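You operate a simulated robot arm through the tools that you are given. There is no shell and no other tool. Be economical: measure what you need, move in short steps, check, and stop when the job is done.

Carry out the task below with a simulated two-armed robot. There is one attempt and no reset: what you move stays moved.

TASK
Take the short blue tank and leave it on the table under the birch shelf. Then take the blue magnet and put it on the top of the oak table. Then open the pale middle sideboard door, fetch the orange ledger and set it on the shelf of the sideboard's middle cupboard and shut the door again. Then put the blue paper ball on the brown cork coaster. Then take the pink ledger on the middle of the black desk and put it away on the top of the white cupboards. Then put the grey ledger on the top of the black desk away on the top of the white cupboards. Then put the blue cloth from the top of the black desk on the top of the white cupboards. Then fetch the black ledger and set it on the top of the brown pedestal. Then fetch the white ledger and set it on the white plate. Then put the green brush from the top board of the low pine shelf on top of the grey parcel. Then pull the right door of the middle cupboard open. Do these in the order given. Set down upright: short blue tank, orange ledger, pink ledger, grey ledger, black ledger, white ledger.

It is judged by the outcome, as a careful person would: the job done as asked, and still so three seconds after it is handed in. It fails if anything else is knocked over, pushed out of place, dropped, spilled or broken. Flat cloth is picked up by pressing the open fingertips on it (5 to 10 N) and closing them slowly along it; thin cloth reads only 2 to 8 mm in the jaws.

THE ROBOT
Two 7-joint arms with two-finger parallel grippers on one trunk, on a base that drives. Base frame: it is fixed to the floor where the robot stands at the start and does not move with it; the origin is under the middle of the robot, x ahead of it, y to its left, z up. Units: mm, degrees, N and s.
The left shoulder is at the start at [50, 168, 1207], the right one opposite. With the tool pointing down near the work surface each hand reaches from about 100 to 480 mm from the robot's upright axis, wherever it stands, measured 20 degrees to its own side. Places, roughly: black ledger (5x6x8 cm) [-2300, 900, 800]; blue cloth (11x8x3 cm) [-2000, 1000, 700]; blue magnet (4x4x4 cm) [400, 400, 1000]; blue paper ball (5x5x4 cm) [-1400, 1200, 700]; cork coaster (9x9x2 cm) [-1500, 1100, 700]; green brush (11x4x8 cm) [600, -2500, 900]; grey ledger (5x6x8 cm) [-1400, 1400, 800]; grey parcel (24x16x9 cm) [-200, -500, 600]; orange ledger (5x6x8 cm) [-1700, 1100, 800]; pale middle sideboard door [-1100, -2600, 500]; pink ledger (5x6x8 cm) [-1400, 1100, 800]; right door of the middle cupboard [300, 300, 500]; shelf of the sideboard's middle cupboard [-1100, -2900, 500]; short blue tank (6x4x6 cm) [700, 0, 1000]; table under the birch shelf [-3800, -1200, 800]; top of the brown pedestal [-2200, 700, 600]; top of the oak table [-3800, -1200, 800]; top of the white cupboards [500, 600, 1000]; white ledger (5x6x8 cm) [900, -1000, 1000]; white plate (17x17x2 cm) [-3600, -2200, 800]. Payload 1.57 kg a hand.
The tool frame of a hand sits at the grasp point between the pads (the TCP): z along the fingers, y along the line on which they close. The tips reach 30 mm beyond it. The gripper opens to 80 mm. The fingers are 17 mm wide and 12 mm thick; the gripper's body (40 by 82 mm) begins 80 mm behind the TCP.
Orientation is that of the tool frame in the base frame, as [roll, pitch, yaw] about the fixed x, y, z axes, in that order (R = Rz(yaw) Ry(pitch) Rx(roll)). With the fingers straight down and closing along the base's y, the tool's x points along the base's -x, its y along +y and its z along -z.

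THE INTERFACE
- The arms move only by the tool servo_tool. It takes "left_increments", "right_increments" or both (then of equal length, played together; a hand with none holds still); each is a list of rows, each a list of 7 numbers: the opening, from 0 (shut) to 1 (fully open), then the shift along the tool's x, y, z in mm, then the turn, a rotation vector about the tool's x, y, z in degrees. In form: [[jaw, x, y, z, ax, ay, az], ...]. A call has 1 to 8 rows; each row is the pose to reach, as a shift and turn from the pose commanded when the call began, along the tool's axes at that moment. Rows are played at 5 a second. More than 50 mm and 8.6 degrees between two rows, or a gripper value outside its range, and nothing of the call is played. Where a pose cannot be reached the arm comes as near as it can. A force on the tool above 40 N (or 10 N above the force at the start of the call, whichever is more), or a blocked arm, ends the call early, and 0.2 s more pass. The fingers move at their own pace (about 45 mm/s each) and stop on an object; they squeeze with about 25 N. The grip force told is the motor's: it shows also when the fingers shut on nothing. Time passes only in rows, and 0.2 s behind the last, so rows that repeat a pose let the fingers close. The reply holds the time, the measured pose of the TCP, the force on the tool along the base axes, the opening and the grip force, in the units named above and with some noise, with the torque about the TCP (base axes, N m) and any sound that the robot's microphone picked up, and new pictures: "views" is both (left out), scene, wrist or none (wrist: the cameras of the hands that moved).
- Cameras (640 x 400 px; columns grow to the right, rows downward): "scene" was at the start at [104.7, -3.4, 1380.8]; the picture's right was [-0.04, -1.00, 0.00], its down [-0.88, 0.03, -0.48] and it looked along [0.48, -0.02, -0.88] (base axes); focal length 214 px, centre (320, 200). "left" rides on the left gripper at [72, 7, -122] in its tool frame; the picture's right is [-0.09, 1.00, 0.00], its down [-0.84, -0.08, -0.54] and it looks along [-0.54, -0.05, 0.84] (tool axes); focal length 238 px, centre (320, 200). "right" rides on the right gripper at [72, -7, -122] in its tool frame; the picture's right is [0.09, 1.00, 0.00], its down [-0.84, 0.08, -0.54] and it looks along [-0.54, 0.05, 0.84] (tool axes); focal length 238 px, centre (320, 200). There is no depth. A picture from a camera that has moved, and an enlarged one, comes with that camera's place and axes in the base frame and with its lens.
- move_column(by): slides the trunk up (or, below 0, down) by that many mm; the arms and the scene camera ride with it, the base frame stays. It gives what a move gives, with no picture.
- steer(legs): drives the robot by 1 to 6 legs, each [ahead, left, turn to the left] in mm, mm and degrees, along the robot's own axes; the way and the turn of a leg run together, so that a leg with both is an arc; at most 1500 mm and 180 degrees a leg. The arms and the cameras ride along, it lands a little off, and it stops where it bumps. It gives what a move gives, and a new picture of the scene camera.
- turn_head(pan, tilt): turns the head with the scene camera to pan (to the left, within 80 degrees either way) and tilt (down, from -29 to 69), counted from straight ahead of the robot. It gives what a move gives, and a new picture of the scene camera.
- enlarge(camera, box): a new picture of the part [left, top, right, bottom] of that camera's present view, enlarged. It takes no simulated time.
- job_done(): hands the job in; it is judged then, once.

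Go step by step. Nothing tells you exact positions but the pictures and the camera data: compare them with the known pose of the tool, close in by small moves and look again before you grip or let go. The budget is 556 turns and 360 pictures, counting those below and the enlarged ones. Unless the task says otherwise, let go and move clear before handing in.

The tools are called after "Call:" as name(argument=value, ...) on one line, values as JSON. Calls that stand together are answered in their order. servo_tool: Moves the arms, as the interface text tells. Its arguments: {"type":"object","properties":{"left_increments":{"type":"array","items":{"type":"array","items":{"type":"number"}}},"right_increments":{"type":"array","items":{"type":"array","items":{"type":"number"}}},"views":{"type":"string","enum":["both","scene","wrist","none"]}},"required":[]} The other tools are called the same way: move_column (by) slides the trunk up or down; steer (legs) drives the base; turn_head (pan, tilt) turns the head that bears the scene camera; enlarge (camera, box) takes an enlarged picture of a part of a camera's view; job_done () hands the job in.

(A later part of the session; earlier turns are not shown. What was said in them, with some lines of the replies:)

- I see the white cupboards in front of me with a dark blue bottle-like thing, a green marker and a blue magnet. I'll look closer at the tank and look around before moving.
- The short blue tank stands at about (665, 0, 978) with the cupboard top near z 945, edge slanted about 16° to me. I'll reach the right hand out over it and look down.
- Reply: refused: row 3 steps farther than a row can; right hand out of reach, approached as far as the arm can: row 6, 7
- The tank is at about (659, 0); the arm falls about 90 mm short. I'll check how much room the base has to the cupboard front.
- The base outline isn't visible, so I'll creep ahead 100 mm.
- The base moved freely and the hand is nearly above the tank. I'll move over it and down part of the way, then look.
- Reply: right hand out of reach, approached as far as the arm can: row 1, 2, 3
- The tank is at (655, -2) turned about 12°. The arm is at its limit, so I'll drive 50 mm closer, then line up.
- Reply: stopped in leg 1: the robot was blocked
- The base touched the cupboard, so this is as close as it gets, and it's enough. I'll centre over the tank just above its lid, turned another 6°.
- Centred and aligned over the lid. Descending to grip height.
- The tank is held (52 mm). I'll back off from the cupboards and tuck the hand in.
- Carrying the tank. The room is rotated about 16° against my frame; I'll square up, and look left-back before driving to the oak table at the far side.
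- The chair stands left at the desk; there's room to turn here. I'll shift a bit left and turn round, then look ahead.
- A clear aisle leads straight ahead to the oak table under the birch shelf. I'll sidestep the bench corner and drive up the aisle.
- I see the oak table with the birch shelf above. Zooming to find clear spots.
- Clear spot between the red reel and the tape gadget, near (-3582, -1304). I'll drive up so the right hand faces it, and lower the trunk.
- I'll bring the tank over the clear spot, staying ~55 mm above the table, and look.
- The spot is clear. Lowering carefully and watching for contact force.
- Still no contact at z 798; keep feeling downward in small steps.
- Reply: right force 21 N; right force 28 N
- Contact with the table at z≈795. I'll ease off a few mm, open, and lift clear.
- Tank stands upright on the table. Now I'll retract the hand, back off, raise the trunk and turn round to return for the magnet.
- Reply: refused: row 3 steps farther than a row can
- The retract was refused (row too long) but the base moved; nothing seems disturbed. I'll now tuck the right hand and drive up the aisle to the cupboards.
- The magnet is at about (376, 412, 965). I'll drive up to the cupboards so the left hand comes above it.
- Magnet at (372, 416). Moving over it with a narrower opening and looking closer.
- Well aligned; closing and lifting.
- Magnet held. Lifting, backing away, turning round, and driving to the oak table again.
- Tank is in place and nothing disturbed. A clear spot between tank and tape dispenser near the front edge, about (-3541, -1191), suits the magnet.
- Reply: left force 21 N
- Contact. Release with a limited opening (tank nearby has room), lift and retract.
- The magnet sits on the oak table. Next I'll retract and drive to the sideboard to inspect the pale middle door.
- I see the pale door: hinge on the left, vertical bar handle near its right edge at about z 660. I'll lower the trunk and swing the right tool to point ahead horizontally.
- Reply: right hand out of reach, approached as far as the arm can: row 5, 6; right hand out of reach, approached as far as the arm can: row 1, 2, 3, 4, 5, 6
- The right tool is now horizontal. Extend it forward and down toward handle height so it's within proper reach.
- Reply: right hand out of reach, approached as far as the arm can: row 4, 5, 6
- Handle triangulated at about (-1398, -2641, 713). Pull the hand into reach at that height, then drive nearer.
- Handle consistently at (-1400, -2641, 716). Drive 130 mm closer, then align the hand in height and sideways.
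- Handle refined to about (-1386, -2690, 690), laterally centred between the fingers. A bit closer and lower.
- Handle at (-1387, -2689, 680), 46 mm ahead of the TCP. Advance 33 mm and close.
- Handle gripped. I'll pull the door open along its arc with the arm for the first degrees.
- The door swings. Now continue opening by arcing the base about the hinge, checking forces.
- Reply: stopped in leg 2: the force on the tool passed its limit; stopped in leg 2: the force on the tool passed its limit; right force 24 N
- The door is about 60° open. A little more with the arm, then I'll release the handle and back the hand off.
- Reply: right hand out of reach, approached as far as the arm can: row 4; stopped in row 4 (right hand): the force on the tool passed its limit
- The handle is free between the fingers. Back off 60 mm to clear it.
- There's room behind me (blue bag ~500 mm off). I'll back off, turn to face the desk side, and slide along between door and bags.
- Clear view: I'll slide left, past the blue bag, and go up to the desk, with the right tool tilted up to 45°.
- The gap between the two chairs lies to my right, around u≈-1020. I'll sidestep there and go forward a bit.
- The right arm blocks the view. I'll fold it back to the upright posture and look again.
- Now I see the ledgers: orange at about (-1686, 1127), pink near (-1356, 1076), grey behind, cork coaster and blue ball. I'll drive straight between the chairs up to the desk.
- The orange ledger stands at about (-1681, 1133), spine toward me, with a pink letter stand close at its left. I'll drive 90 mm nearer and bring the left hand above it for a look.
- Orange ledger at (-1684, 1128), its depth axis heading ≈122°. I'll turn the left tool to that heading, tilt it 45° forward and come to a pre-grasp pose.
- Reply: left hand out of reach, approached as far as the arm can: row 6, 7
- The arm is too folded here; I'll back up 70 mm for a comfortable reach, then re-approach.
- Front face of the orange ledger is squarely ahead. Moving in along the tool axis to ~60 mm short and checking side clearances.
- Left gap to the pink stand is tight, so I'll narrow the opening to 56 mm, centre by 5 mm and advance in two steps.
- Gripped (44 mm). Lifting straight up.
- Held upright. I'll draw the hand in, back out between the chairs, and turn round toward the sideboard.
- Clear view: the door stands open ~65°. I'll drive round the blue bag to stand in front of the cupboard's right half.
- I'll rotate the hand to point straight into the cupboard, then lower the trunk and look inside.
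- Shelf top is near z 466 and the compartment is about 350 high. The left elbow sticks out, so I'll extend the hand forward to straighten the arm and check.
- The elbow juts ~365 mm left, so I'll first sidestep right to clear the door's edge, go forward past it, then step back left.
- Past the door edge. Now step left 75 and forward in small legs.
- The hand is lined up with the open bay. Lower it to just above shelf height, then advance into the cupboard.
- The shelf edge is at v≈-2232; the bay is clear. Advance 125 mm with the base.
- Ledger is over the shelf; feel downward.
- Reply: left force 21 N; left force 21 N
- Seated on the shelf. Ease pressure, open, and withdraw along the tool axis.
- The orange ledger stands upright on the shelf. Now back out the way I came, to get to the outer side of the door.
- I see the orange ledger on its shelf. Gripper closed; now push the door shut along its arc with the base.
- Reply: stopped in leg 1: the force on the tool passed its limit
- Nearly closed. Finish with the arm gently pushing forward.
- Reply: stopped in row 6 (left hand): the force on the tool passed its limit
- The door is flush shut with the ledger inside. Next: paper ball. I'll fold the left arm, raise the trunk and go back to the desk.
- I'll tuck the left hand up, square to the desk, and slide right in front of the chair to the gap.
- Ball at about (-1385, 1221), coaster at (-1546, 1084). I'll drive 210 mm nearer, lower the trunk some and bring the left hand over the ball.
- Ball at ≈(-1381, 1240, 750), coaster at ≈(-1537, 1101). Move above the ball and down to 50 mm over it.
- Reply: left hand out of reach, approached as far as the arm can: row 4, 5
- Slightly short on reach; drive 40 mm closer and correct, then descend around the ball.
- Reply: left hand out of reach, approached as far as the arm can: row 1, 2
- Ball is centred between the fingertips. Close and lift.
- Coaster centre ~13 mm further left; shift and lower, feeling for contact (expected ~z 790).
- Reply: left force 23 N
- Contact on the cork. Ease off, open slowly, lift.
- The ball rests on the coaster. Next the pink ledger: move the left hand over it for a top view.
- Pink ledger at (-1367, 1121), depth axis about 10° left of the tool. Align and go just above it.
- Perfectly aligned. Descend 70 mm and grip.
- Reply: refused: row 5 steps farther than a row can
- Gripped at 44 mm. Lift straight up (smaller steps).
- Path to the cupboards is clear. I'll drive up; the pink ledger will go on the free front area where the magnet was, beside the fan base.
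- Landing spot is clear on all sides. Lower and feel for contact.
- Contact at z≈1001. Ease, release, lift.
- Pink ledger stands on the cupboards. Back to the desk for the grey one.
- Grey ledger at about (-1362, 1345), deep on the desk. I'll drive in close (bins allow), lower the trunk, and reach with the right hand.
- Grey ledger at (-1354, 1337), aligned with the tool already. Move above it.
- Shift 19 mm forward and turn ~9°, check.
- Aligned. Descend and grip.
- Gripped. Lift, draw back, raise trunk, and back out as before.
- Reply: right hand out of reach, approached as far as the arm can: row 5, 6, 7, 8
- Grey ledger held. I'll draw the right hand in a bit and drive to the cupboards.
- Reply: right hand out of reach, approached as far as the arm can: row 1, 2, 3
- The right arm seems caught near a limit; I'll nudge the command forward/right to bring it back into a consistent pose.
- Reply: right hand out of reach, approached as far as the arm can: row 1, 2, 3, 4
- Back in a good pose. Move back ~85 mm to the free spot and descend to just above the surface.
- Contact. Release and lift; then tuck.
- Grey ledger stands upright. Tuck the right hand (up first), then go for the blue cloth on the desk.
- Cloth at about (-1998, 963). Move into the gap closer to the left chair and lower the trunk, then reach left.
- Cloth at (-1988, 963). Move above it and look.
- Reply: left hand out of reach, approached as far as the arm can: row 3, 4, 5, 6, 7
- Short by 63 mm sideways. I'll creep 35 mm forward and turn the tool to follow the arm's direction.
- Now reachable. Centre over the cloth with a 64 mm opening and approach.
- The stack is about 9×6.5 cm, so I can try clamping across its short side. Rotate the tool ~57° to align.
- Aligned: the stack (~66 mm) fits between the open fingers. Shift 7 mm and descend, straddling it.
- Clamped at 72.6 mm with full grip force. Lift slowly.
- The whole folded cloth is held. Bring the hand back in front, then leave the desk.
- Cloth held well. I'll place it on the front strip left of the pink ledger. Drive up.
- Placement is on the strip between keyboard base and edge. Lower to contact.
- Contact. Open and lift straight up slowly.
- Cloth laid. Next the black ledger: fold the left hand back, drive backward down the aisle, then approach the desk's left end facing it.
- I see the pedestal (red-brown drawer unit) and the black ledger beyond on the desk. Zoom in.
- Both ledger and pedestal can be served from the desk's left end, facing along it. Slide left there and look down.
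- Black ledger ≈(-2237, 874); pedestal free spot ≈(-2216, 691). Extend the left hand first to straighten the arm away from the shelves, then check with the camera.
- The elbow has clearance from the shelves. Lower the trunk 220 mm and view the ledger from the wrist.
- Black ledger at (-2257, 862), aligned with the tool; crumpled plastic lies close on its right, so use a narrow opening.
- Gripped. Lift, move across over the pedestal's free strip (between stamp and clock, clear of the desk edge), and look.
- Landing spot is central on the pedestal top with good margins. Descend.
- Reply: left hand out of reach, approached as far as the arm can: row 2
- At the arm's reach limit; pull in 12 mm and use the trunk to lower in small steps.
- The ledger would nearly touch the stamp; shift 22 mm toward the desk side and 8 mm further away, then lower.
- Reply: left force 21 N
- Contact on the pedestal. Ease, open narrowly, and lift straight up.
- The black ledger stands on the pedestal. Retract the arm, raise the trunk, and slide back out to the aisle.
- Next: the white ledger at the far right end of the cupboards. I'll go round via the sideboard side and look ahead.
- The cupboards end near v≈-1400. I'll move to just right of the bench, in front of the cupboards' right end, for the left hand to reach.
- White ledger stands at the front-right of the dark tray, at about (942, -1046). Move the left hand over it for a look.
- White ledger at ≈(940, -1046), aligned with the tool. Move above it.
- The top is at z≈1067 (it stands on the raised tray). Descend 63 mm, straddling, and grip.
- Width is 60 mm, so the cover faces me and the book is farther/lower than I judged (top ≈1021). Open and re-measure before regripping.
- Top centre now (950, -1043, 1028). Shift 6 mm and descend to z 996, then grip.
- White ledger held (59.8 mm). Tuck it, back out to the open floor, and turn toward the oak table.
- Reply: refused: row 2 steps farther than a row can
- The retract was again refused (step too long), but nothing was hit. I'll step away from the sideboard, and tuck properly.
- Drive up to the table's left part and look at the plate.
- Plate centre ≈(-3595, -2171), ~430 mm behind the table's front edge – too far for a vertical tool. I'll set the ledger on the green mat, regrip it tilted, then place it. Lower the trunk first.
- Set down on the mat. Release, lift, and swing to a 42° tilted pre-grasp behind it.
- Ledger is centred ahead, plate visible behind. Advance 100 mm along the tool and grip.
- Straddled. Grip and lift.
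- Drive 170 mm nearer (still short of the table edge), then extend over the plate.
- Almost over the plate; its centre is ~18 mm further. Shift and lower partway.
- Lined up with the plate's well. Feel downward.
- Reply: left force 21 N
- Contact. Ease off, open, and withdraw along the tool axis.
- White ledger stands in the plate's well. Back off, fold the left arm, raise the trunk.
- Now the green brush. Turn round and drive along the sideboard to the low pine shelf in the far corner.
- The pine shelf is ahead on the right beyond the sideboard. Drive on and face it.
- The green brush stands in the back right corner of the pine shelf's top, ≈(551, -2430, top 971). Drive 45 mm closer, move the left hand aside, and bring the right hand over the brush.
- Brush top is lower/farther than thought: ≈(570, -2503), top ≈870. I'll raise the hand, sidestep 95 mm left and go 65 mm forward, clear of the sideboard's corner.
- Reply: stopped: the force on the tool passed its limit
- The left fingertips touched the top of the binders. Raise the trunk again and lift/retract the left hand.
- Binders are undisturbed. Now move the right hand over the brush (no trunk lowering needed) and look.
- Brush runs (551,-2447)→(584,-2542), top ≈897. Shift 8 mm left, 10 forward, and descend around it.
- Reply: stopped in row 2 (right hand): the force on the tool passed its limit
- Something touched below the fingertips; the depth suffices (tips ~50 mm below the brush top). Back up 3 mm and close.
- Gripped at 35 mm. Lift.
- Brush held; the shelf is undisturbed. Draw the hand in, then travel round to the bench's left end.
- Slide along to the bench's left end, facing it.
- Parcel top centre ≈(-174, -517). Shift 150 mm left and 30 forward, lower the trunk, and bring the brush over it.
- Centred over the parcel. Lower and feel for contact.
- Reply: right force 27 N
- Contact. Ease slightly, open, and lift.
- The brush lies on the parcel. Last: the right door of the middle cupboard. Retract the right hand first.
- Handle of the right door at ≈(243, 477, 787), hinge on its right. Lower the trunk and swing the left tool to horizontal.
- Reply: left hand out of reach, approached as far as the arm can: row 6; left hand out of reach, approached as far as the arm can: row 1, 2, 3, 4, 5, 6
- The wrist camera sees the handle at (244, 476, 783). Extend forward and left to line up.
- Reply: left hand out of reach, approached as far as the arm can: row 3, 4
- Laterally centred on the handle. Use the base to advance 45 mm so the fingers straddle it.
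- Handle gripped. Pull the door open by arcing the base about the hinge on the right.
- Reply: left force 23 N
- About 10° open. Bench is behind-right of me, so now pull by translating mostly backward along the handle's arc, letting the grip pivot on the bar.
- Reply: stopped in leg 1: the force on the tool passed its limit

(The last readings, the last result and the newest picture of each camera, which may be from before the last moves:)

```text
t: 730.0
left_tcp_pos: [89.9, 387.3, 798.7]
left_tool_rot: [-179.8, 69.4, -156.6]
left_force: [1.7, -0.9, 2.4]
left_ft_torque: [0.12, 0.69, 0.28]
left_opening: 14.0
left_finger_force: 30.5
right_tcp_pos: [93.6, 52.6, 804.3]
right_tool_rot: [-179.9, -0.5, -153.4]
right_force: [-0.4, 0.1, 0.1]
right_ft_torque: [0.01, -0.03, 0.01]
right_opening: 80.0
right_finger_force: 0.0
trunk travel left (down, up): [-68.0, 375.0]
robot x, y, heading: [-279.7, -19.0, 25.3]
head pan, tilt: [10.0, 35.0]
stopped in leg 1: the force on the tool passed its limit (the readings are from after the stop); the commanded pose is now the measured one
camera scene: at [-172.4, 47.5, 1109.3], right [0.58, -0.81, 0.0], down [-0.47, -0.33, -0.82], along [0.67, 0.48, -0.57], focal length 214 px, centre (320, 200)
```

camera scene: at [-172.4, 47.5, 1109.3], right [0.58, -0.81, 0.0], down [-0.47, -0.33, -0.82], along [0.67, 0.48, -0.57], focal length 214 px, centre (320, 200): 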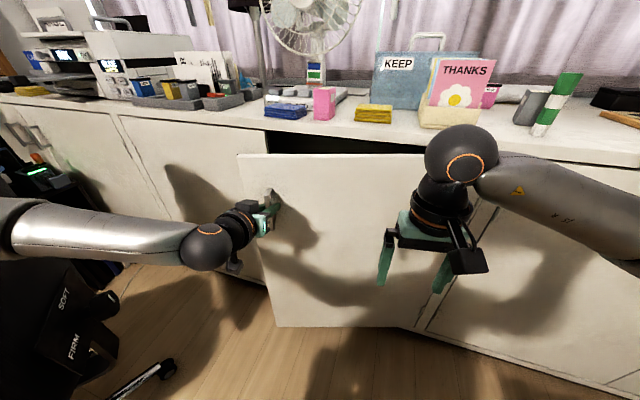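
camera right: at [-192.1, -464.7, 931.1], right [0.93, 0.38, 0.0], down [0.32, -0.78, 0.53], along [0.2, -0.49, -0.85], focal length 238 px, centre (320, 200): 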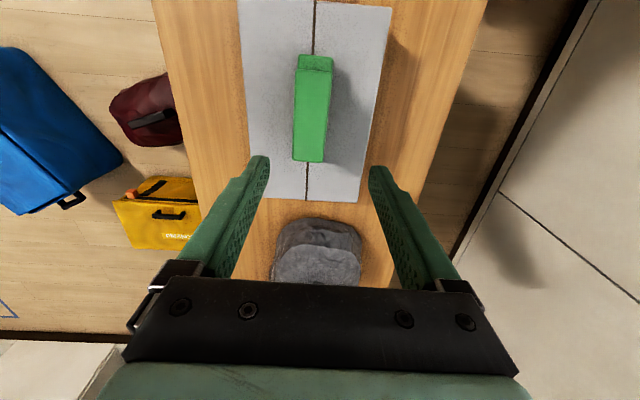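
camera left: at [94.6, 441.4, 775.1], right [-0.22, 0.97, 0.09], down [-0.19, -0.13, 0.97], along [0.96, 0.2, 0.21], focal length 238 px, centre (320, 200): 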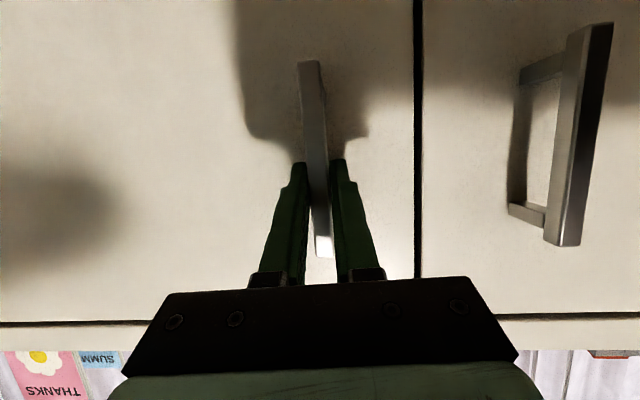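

Call:
servo_tool(left_increments=[[0, 7, -6, -18, 0, 0, 0], [0, 13, -12, -36, 0, 0, 0], [0, 19, -20, -52, 0, 0, 0], [0, 25, -30, -68, 0, 0, 0]], views="none")

```text
t: 731.0
left_tcp_pos: [51.4, 352.2, 798.8]
left_tool_rot: [179.9, 69.7, -154.6]
left_force: [-2.7, 5.4, 3.4]
left_ft_torque: [-0.34, -0.03, 0.4]
left_opening: 14.7
left_finger_force: 30.6
left hand out of reach, approached as far as the arm can: row 3, 4
right_tcp_pos: [91.8, 54.1, 803.0]
right_tool_rot: [-180.0, -0.6, -153.2]
right_force: [0.5, -0.3, -0.5]
right_ft_torque: [0.0, 0.03, 0.03]
right_opening: 79.9
right_finger_force: 0.0
trunk travel left (down, up): [-68.0, 375.0]
robot x, y, heading: [-281.1, -20.6, 25.8]
head pan, tilt: [10.0, 35.0]
stopped in row 4 (left hand): the force on the tool passed its limit (the readings are from after the stop); the commanded pose is now the measured one
```

About 27° open. Now release the handle, back the hand off, and then push the door wider from its inner side.

Call:
servo_tool(left_increments=[[0.5, 0, 0, 0, 0, 0, 0], [1, 0, 0, 0, 0, 0, 0], [1, 0, 0, 0, 0, 0, 0], [1, 0, 0, 0, 0, 0, 0]], views="none")

Call:
steer(legs=[[-70, 0, 0]])

Call:
turn_head(pan=20, tilt=45)

```text
t: 732.0
left_tcp_pos: [51.4, 350.5, 799.2]
left_tool_rot: [179.5, 69.5, -155.2]
left_force: [0.7, 0.2, 0.3]
left_ft_torque: [0.02, -0.03, -0.01]
left_opening: 80.0
left_finger_force: 0.1
right_tcp_pos: [90.8, 52.7, 803.4]
right_tool_rot: [-179.9, -0.5, -153.3]
right_force: [-0.7, 0.2, 0.3]
right_ft_torque: [-0.01, -0.02, 0.0]
right_opening: 80.1
right_finger_force: 0.0
trunk travel left (down, up): [-68.0, 375.0]
robot x, y, heading: [-282.6, -21.0, 25.8]
head pan, tilt: [10.0, 35.0]
```

```text
t: 733.0
left_tcp_pos: [-7.2, 322.6, 799.9]
left_tool_rot: [179.7, 69.5, -155.2]
left_force: [0.2, -0.7, 0.1]
left_ft_torque: [-0.04, 0.01, 0.04]
left_opening: 80.0
left_finger_force: 0.1
right_tcp_pos: [31.7, 25.6, 804.3]
right_tool_rot: [180.0, -0.5, -153.2]
right_force: [-0.8, -0.3, 0.3]
right_ft_torque: [0.02, -0.01, 0.02]
right_opening: 80.3
right_finger_force: 0.0
trunk travel left (down, up): [-68.0, 375.0]
robot x, y, heading: [-340.7, -51.6, 25.5]
head pan, tilt: [10.0, 35.0]
camera scene: at [-233.2, 19.5, 1109.3], right [0.58, -0.81, 0.0], down [-0.47, -0.34, -0.82], along [0.66, 0.48, -0.57], focal length 214 px, centre (320, 200)
```

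scene: 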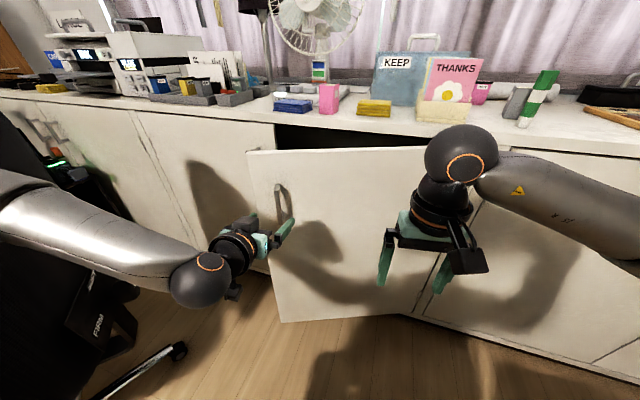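

```text
t: 733.8
left_tcp_pos: [-8.0, 322.2, 799.3]
left_tool_rot: [179.6, 69.6, -155.0]
left_force: [-0.1, -0.2, 0.6]
left_ft_torque: [0.0, 0.01, -0.01]
left_opening: 79.9
left_finger_force: 0.1
right_tcp_pos: [31.5, 26.1, 804.2]
right_tool_rot: [-180.0, -0.5, -153.2]
right_force: [-0.4, 0.0, -0.8]
right_ft_torque: [0.02, -0.03, 0.0]
right_opening: 79.9
right_finger_force: 0.0
trunk travel left (down, up): [-68.0, 375.0]
robot x, y, heading: [-339.9, -49.0, 25.8]
head pan, tilt: [20.0, 45.0]
camera scene: at [-247.9, 26.2, 1094.5], right [0.72, -0.7, 0.0], down [-0.49, -0.51, -0.71], along [0.49, 0.51, -0.71], focal length 214 px, centre (320, 200)
```

scene: 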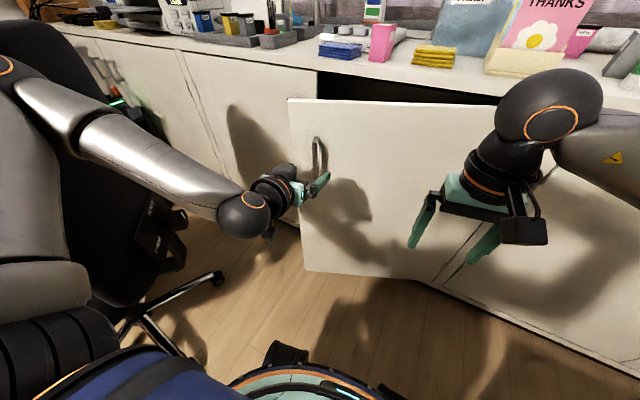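

The chair is close to my left arm, so I'll use the right hand vertically from above instead. Raise the trunk so both hands clear the door, then move nearer.

Call:
move_column(by=275)

Call:
steer(legs=[[140, 0, -5]])

```text
t: 736.6
left_tcp_pos: [-8.9, 321.7, 1074.6]
left_tool_rot: [179.6, 69.5, -155.1]
left_force: [0.5, -0.3, -0.5]
left_ft_torque: [0.03, 0.03, 0.01]
left_opening: 80.0
left_finger_force: 0.0
right_tcp_pos: [31.8, 26.2, 1079.2]
right_tool_rot: [180.0, -0.5, -153.2]
right_force: [-0.5, -0.6, 0.7]
right_ft_torque: [0.06, -0.02, -0.01]
right_opening: 80.0
right_finger_force: 0.0
trunk travel left (down, up): [-343.0, 100.0]
robot x, y, heading: [-335.0, -50.4, 26.1]
head pan, tilt: [20.0, 45.0]
```

```text
t: 737.9
left_tcp_pos: [152.4, 348.3, 1073.1]
left_tool_rot: [179.6, 69.5, -160.1]
left_force: [0.5, 1.0, -1.0]
left_ft_torque: [-0.03, 0.04, 0.01]
left_opening: 79.8
left_finger_force: 0.1
right_tcp_pos: [167.3, 50.0, 1077.8]
right_tool_rot: [180.0, -0.5, -158.1]
right_force: [-0.3, -1.0, -0.6]
right_ft_torque: [0.02, 0.0, 0.02]
right_opening: 79.5
right_finger_force: 0.1
trunk travel left (down, up): [-343.0, 100.0]
robot x, y, heading: [-212.7, 8.5, 20.7]
head pan, tilt: [20.0, 45.0]
camera scene: at [-111.2, 74.2, 1369.3], right [0.65, -0.76, 0.0], down [-0.54, -0.46, -0.71], along [0.53, 0.46, -0.71], focal length 214 px, centre (320, 200)
```

scene: 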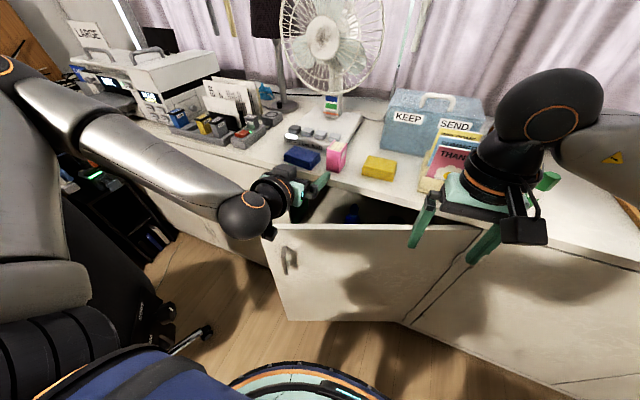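

The left hand is already above the gap behind the door; I'll turn it to point straight down and use it as the hook.

Call:
servo_tool(left_increments=[[0.5, 0, 0, 0, 0, 7, 0], [0, 0, 0, 0, 0, 14, 0], [0, 0, 0, 0, 0, 21, 0], [0, 0, 0, 0, 0, 28, 0], [0, 0, 0, 0, 0, 35, 0]], views="none")

Call:
servo_tool(left_increments=[[0, 0, 0, 0, 0, 7, 0], [0, 0, 0, 0, 0, 14, 0], [0, 0, 0, 0, 0, 21, 0], [0, 0, 0, 0, 0, 28, 0], [0, 0, 0, 0, 0, 34, 0]], views="both")

```text
t: 739.1
left_tcp_pos: [152.8, 348.2, 1074.9]
left_tool_rot: [180.0, 34.4, -159.8]
left_force: [0.6, 0.0, 0.5]
left_ft_torque: [-0.01, 0.02, 0.0]
left_opening: 0.1
left_finger_force: 14.0
right_tcp_pos: [166.5, 49.3, 1078.7]
right_tool_rot: [179.9, -0.5, -158.2]
right_force: [-0.1, 0.1, 0.1]
right_ft_torque: [0.03, 0.01, -0.03]
right_opening: 79.7
right_finger_force: 0.0
trunk travel left (down, up): [-343.0, 100.0]
robot x, y, heading: [-209.3, 5.8, 21.1]
head pan, tilt: [20.0, 45.0]
```

```text
t: 740.3
left_tcp_pos: [151.7, 348.8, 1073.4]
left_tool_rot: [179.9, 0.4, -159.8]
left_force: [0.1, 0.3, -0.3]
left_ft_torque: [-0.01, 0.04, 0.01]
left_opening: 0.1
left_finger_force: 21.4
right_tcp_pos: [166.8, 49.9, 1078.7]
right_tool_rot: [-180.0, -0.5, -158.1]
right_force: [0.0, 1.4, -0.4]
right_ft_torque: [-0.03, 0.0, -0.02]
right_opening: 79.9
right_finger_force: 0.0
trunk travel left (down, up): [-343.0, 100.0]
robot x, y, heading: [-208.0, 7.2, 20.6]
head pan, tilt: [20.0, 45.0]
camera scene: at [-111.8, 74.0, 1369.4], right [0.65, -0.76, 0.0], down [-0.53, -0.46, -0.71], along [0.53, 0.46, -0.71], focal length 214 px, centre (320, 200)
camera left: at [82.4, 328.9, 1196.0], right [-0.26, 0.97, 0.0], down [0.81, 0.22, 0.55], along [0.53, 0.14, -0.84], focal length 238 px, centre (320, 200)
```

scene: 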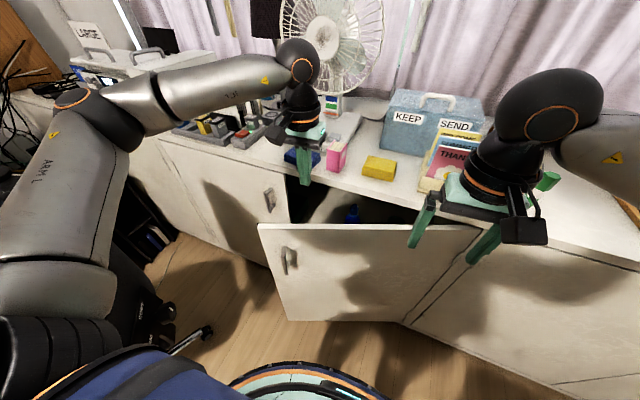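
left: 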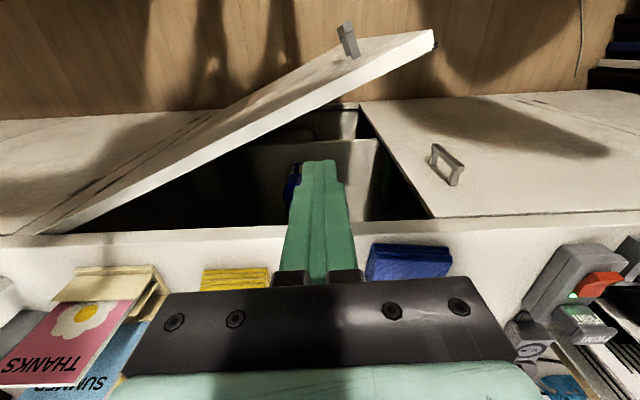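

Great view: the fingers are above the gap between door and cabinet. Shift 25 mm inward, then lower behind the door.

Call:
servo_tool(left_increments=[[0, -12, 5, 0, 0, 0, 0], [0, -24, 9, 20, 0, 0, 0], [0, -24, 9, 60, 0, 0, 0], [0, -24, 9, 100, 0, 0, 0], [0, -24, 9, 140, 0, 0, 0], [0, -24, 9, 180, 0, 0, 0], [0, -24, 9, 193, 0, 0, 0]], views="wrist")

```text
t: 741.9
left_tcp_pos: [172.4, 365.6, 881.4]
left_tool_rot: [179.8, 0.7, -159.7]
left_force: [0.0, -1.1, 0.4]
left_ft_torque: [0.02, -0.03, -0.01]
left_opening: 0.1
left_finger_force: 21.7
right_tcp_pos: [167.1, 49.2, 1079.1]
right_tool_rot: [179.9, -0.5, -158.0]
right_force: [-0.9, 0.7, 0.2]
right_ft_torque: [-0.05, -0.01, -0.03]
right_opening: 80.1
right_finger_force: 0.1
trunk travel left (down, up): [-343.0, 100.0]
robot x, y, heading: [-208.5, 5.1, 20.9]
head pan, tilt: [20.0, 45.0]
camera left: at [101.8, 346.4, 1002.2], right [-0.26, 0.97, 0.0], down [0.81, 0.22, 0.55], along [0.53, 0.15, -0.84], focal length 238 px, centre (320, 200)
```

left: 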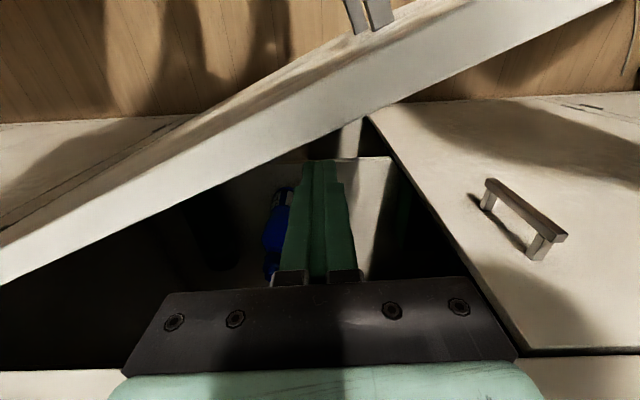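

The fingers are behind the door. Now pull it open by driving back gently, with the hand moving right in between.

Call:
steer(legs=[[-70, -20, 0]])

Call:
servo_tool(left_increments=[[0, 5, -15, 0, 0, 0, 0], [0, 10, -30, 0, 0, 0, 0], [0, 15, -45, 0, 0, 0, 0]], views="wrist")

```text
t: 742.9
left_tcp_pos: [113.1, 321.2, 881.7]
left_tool_rot: [179.8, 0.6, -159.5]
left_force: [-0.2, -0.3, 1.0]
left_ft_torque: [-0.02, -0.04, -0.05]
left_opening: 0.0
left_finger_force: 21.5
right_tcp_pos: [107.3, 4.8, 1080.1]
right_tool_rot: [180.0, -0.5, -158.0]
right_force: [-0.2, -0.6, 0.6]
right_ft_torque: [-0.01, -0.03, -0.01]
right_opening: 79.9
right_finger_force: 0.0
trunk travel left (down, up): [-343.0, 100.0]
robot x, y, heading: [-271.0, -33.7, 21.0]
head pan, tilt: [20.0, 45.0]
camera scene: at [-172.0, 29.6, 1369.6], right [0.66, -0.75, 0.0], down [-0.53, -0.46, -0.71], along [0.53, 0.46, -0.71], focal length 214 px, centre (320, 200)
```

scene: 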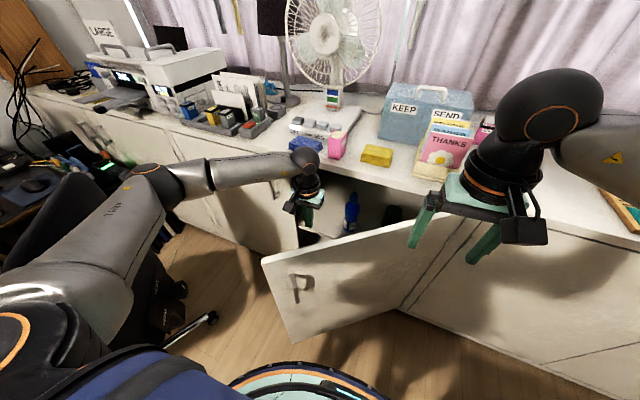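

```text
t: 743.7
left_tcp_pos: [114.6, 273.3, 880.4]
left_tool_rot: [179.8, 0.5, -159.6]
left_force: [0.7, 0.0, 0.7]
left_ft_torque: [-0.03, 0.02, 0.0]
left_opening: 0.0
left_finger_force: 21.3
right_tcp_pos: [108.5, 6.3, 1078.4]
right_tool_rot: [-179.9, -0.5, -158.0]
right_force: [-0.2, 0.2, 0.4]
right_ft_torque: [0.0, 0.03, 0.01]
right_opening: 80.2
right_finger_force: 0.0
trunk travel left (down, up): [-343.0, 100.0]
robot x, y, heading: [-266.2, -35.7, 21.1]
head pan, tilt: [20.0, 45.0]
camera left: at [44.4, 254.9, 1002.4], right [-0.26, 0.97, 0.0], down [0.81, 0.22, 0.55], along [0.53, 0.15, -0.84], focal length 238 px, centre (320, 200)
```

left: 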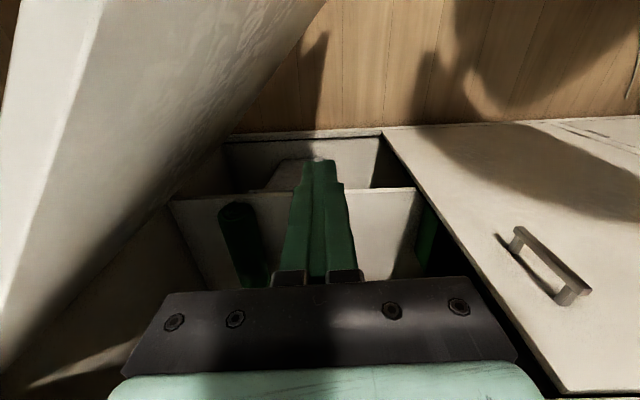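

The door swung open considerably. Let me look.

Call:
turn_head(pan=10, tilt=50)

```text
t: 744.5
left_tcp_pos: [114.8, 275.2, 881.6]
left_tool_rot: [179.9, 0.4, -159.5]
left_force: [0.4, -0.1, 1.0]
left_ft_torque: [-0.02, 0.02, -0.01]
left_opening: 0.0
left_finger_force: 20.8
right_tcp_pos: [107.0, 6.0, 1079.9]
right_tool_rot: [-180.0, -0.4, -158.0]
right_force: [-0.4, -0.7, 0.4]
right_ft_torque: [0.01, 0.02, -0.02]
right_opening: 79.9
right_finger_force: 0.0
trunk travel left (down, up): [-343.0, 100.0]
robot x, y, heading: [-269.4, -39.6, 21.0]
head pan, tilt: [10.0, 50.0]
camera scene: at [-166.5, 16.5, 1362.5], right [0.52, -0.86, 0.0], down [-0.66, -0.39, -0.64], along [0.55, 0.33, -0.77], focal length 214 px, centre (320, 200)
```

scene: 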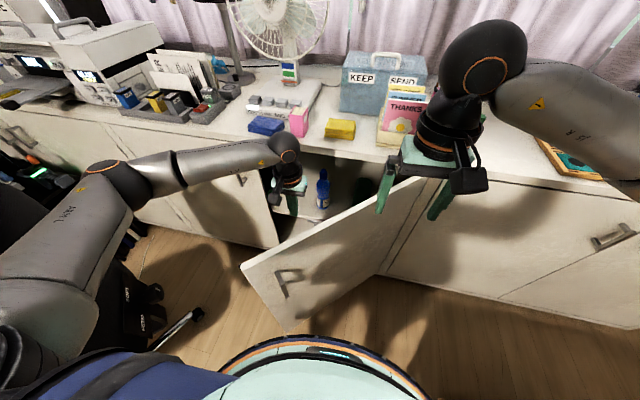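

About 50° open. Back up further so the door tip clears me, then push it wider with the left hand.

Call:
steer(legs=[[-150, 0, 0]])

Call:
servo_tool(left_increments=[[0, 3, -30, 0, 0, 0, 0], [0, 8, -60, 0, 0, 0, 0], [0, 12, -90, 0, 0, 0, 0], [0, 15, -120, 0, 0, 0, 0], [0, 15, -150, 0, 0, 0, 0]], views="scene")

```text
t: 745.8
left_tcp_pos: [-28.4, 219.6, 880.4]
left_tool_rot: [180.0, 0.7, -159.4]
left_force: [0.2, 0.1, 1.3]
left_ft_torque: [0.03, -0.01, -0.02]
left_opening: 0.0
left_finger_force: 20.7
right_tcp_pos: [-36.4, -49.6, 1078.7]
right_tool_rot: [179.9, -0.6, -158.0]
right_force: [-0.1, -0.7, 0.8]
right_ft_torque: [-0.03, -0.04, -0.01]
right_opening: 79.8
right_finger_force: 0.1
trunk travel left (down, up): [-343.0, 100.0]
robot x, y, heading: [-411.3, -86.6, 20.9]
head pan, tilt: [10.0, 50.0]
camera scene: at [-310.3, -38.7, 1362.6], right [0.52, -0.86, 0.0], down [-0.66, -0.39, -0.64], along [0.55, 0.33, -0.77], focal length 214 px, centre (320, 200)
```

scene: 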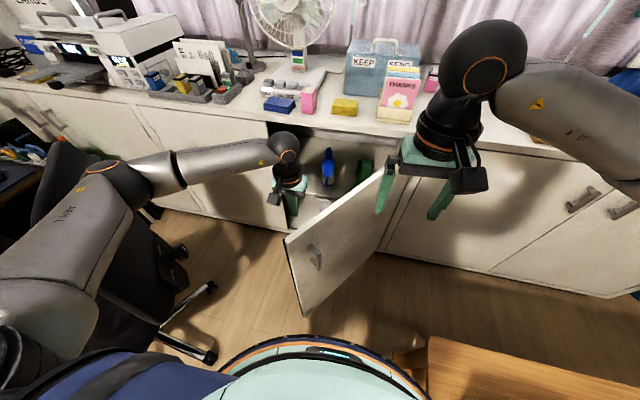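

```text
t: 747.0
left_tcp_pos: [8.7, 75.1, 879.6]
left_tool_rot: [179.9, 0.5, -159.6]
left_force: [0.4, -0.6, -0.5]
left_ft_torque: [-0.03, 0.02, -0.03]
left_opening: 0.1
left_finger_force: 22.0
right_tcp_pos: [-35.4, -48.9, 1078.9]
right_tool_rot: [-180.0, -0.5, -158.0]
right_force: [-0.3, -0.2, 0.2]
right_ft_torque: [0.0, -0.02, 0.0]
right_opening: 80.1
right_finger_force: 0.1
trunk travel left (down, up): [-343.0, 100.0]
robot x, y, heading: [-410.9, -89.3, 20.8]
head pan, tilt: [10.0, 50.0]
camera scene: at [-309.4, -38.8, 1362.5], right [0.52, -0.86, 0.0], down [-0.66, -0.39, -0.64], along [0.55, 0.33, -0.77], focal length 214 px, centre (320, 200)
```

scene: 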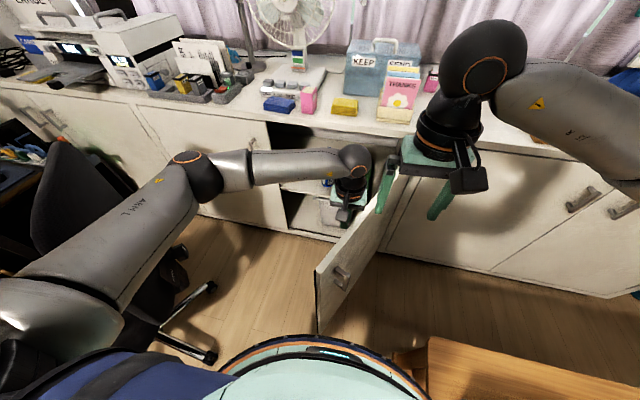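

The door is open about 72°. Move the hand off the door and lift clear.

Call:
servo_tool(left_increments=[[0, 0, 20, 0, 0, 0, 0], [0, 0, 25, -45, 0, 0, 0], [0, 0, 25, -90, 0, 0, 0], [0, 0, 25, -135, 0, 0, 0], [0, 0, 25, -180, 0, 0, 0], [0, 0, 25, -220, 0, 0, 0]], views="scene")

```text
t: 748.4
left_tcp_pos: [-1.3, 98.9, 1101.5]
left_tool_rot: [179.9, 0.4, -159.5]
left_force: [-1.0, 0.4, 1.4]
left_ft_torque: [-0.01, -0.02, -0.02]
left_opening: 0.1
left_finger_force: 21.0
right_tcp_pos: [-35.6, -49.1, 1078.8]
right_tool_rot: [180.0, -0.5, -158.0]
right_force: [0.1, 0.1, -1.1]
right_ft_torque: [-0.03, -0.02, -0.01]
right_opening: 80.1
right_finger_force: 0.0
trunk travel left (down, up): [-343.0, 100.0]
robot x, y, heading: [-410.6, -93.5, 21.0]
head pan, tilt: [10.0, 50.0]
camera scene: at [-309.8, -38.6, 1362.5], right [0.52, -0.86, 0.0], down [-0.66, -0.39, -0.64], along [0.55, 0.33, -0.77], focal length 214 px, centre (320, 200)
```

scene: 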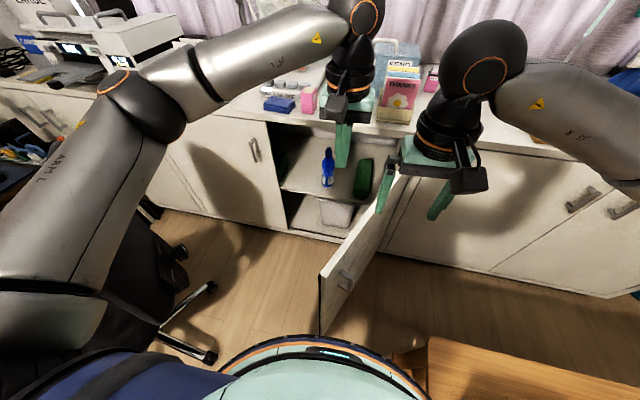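

The right door of the middle cupboard stands wide open, the hands are clear, and all earlier placements were checked when I made them. Handing in.

Call:
job_done()

```text
The job is handed in.
```

I finished all eleven tasks in the order given, and handed the job in. The grader's result isn't back yet.

- **Ledgers:** every ledger that had to be upright was standing when I let go.
- **Sideboard door:** it is shut with the orange ledger inside.
- **Middle cupboard:** its right door is open about 72°.
- **Binder contact:** while I was fetching the brush, the left fingertips pressed briefly on the binders on the pine shelf. The binders looked undisturbed afterwards.
- **Checking:** I checked each item when I placed it, but did not look round everything again at the end.
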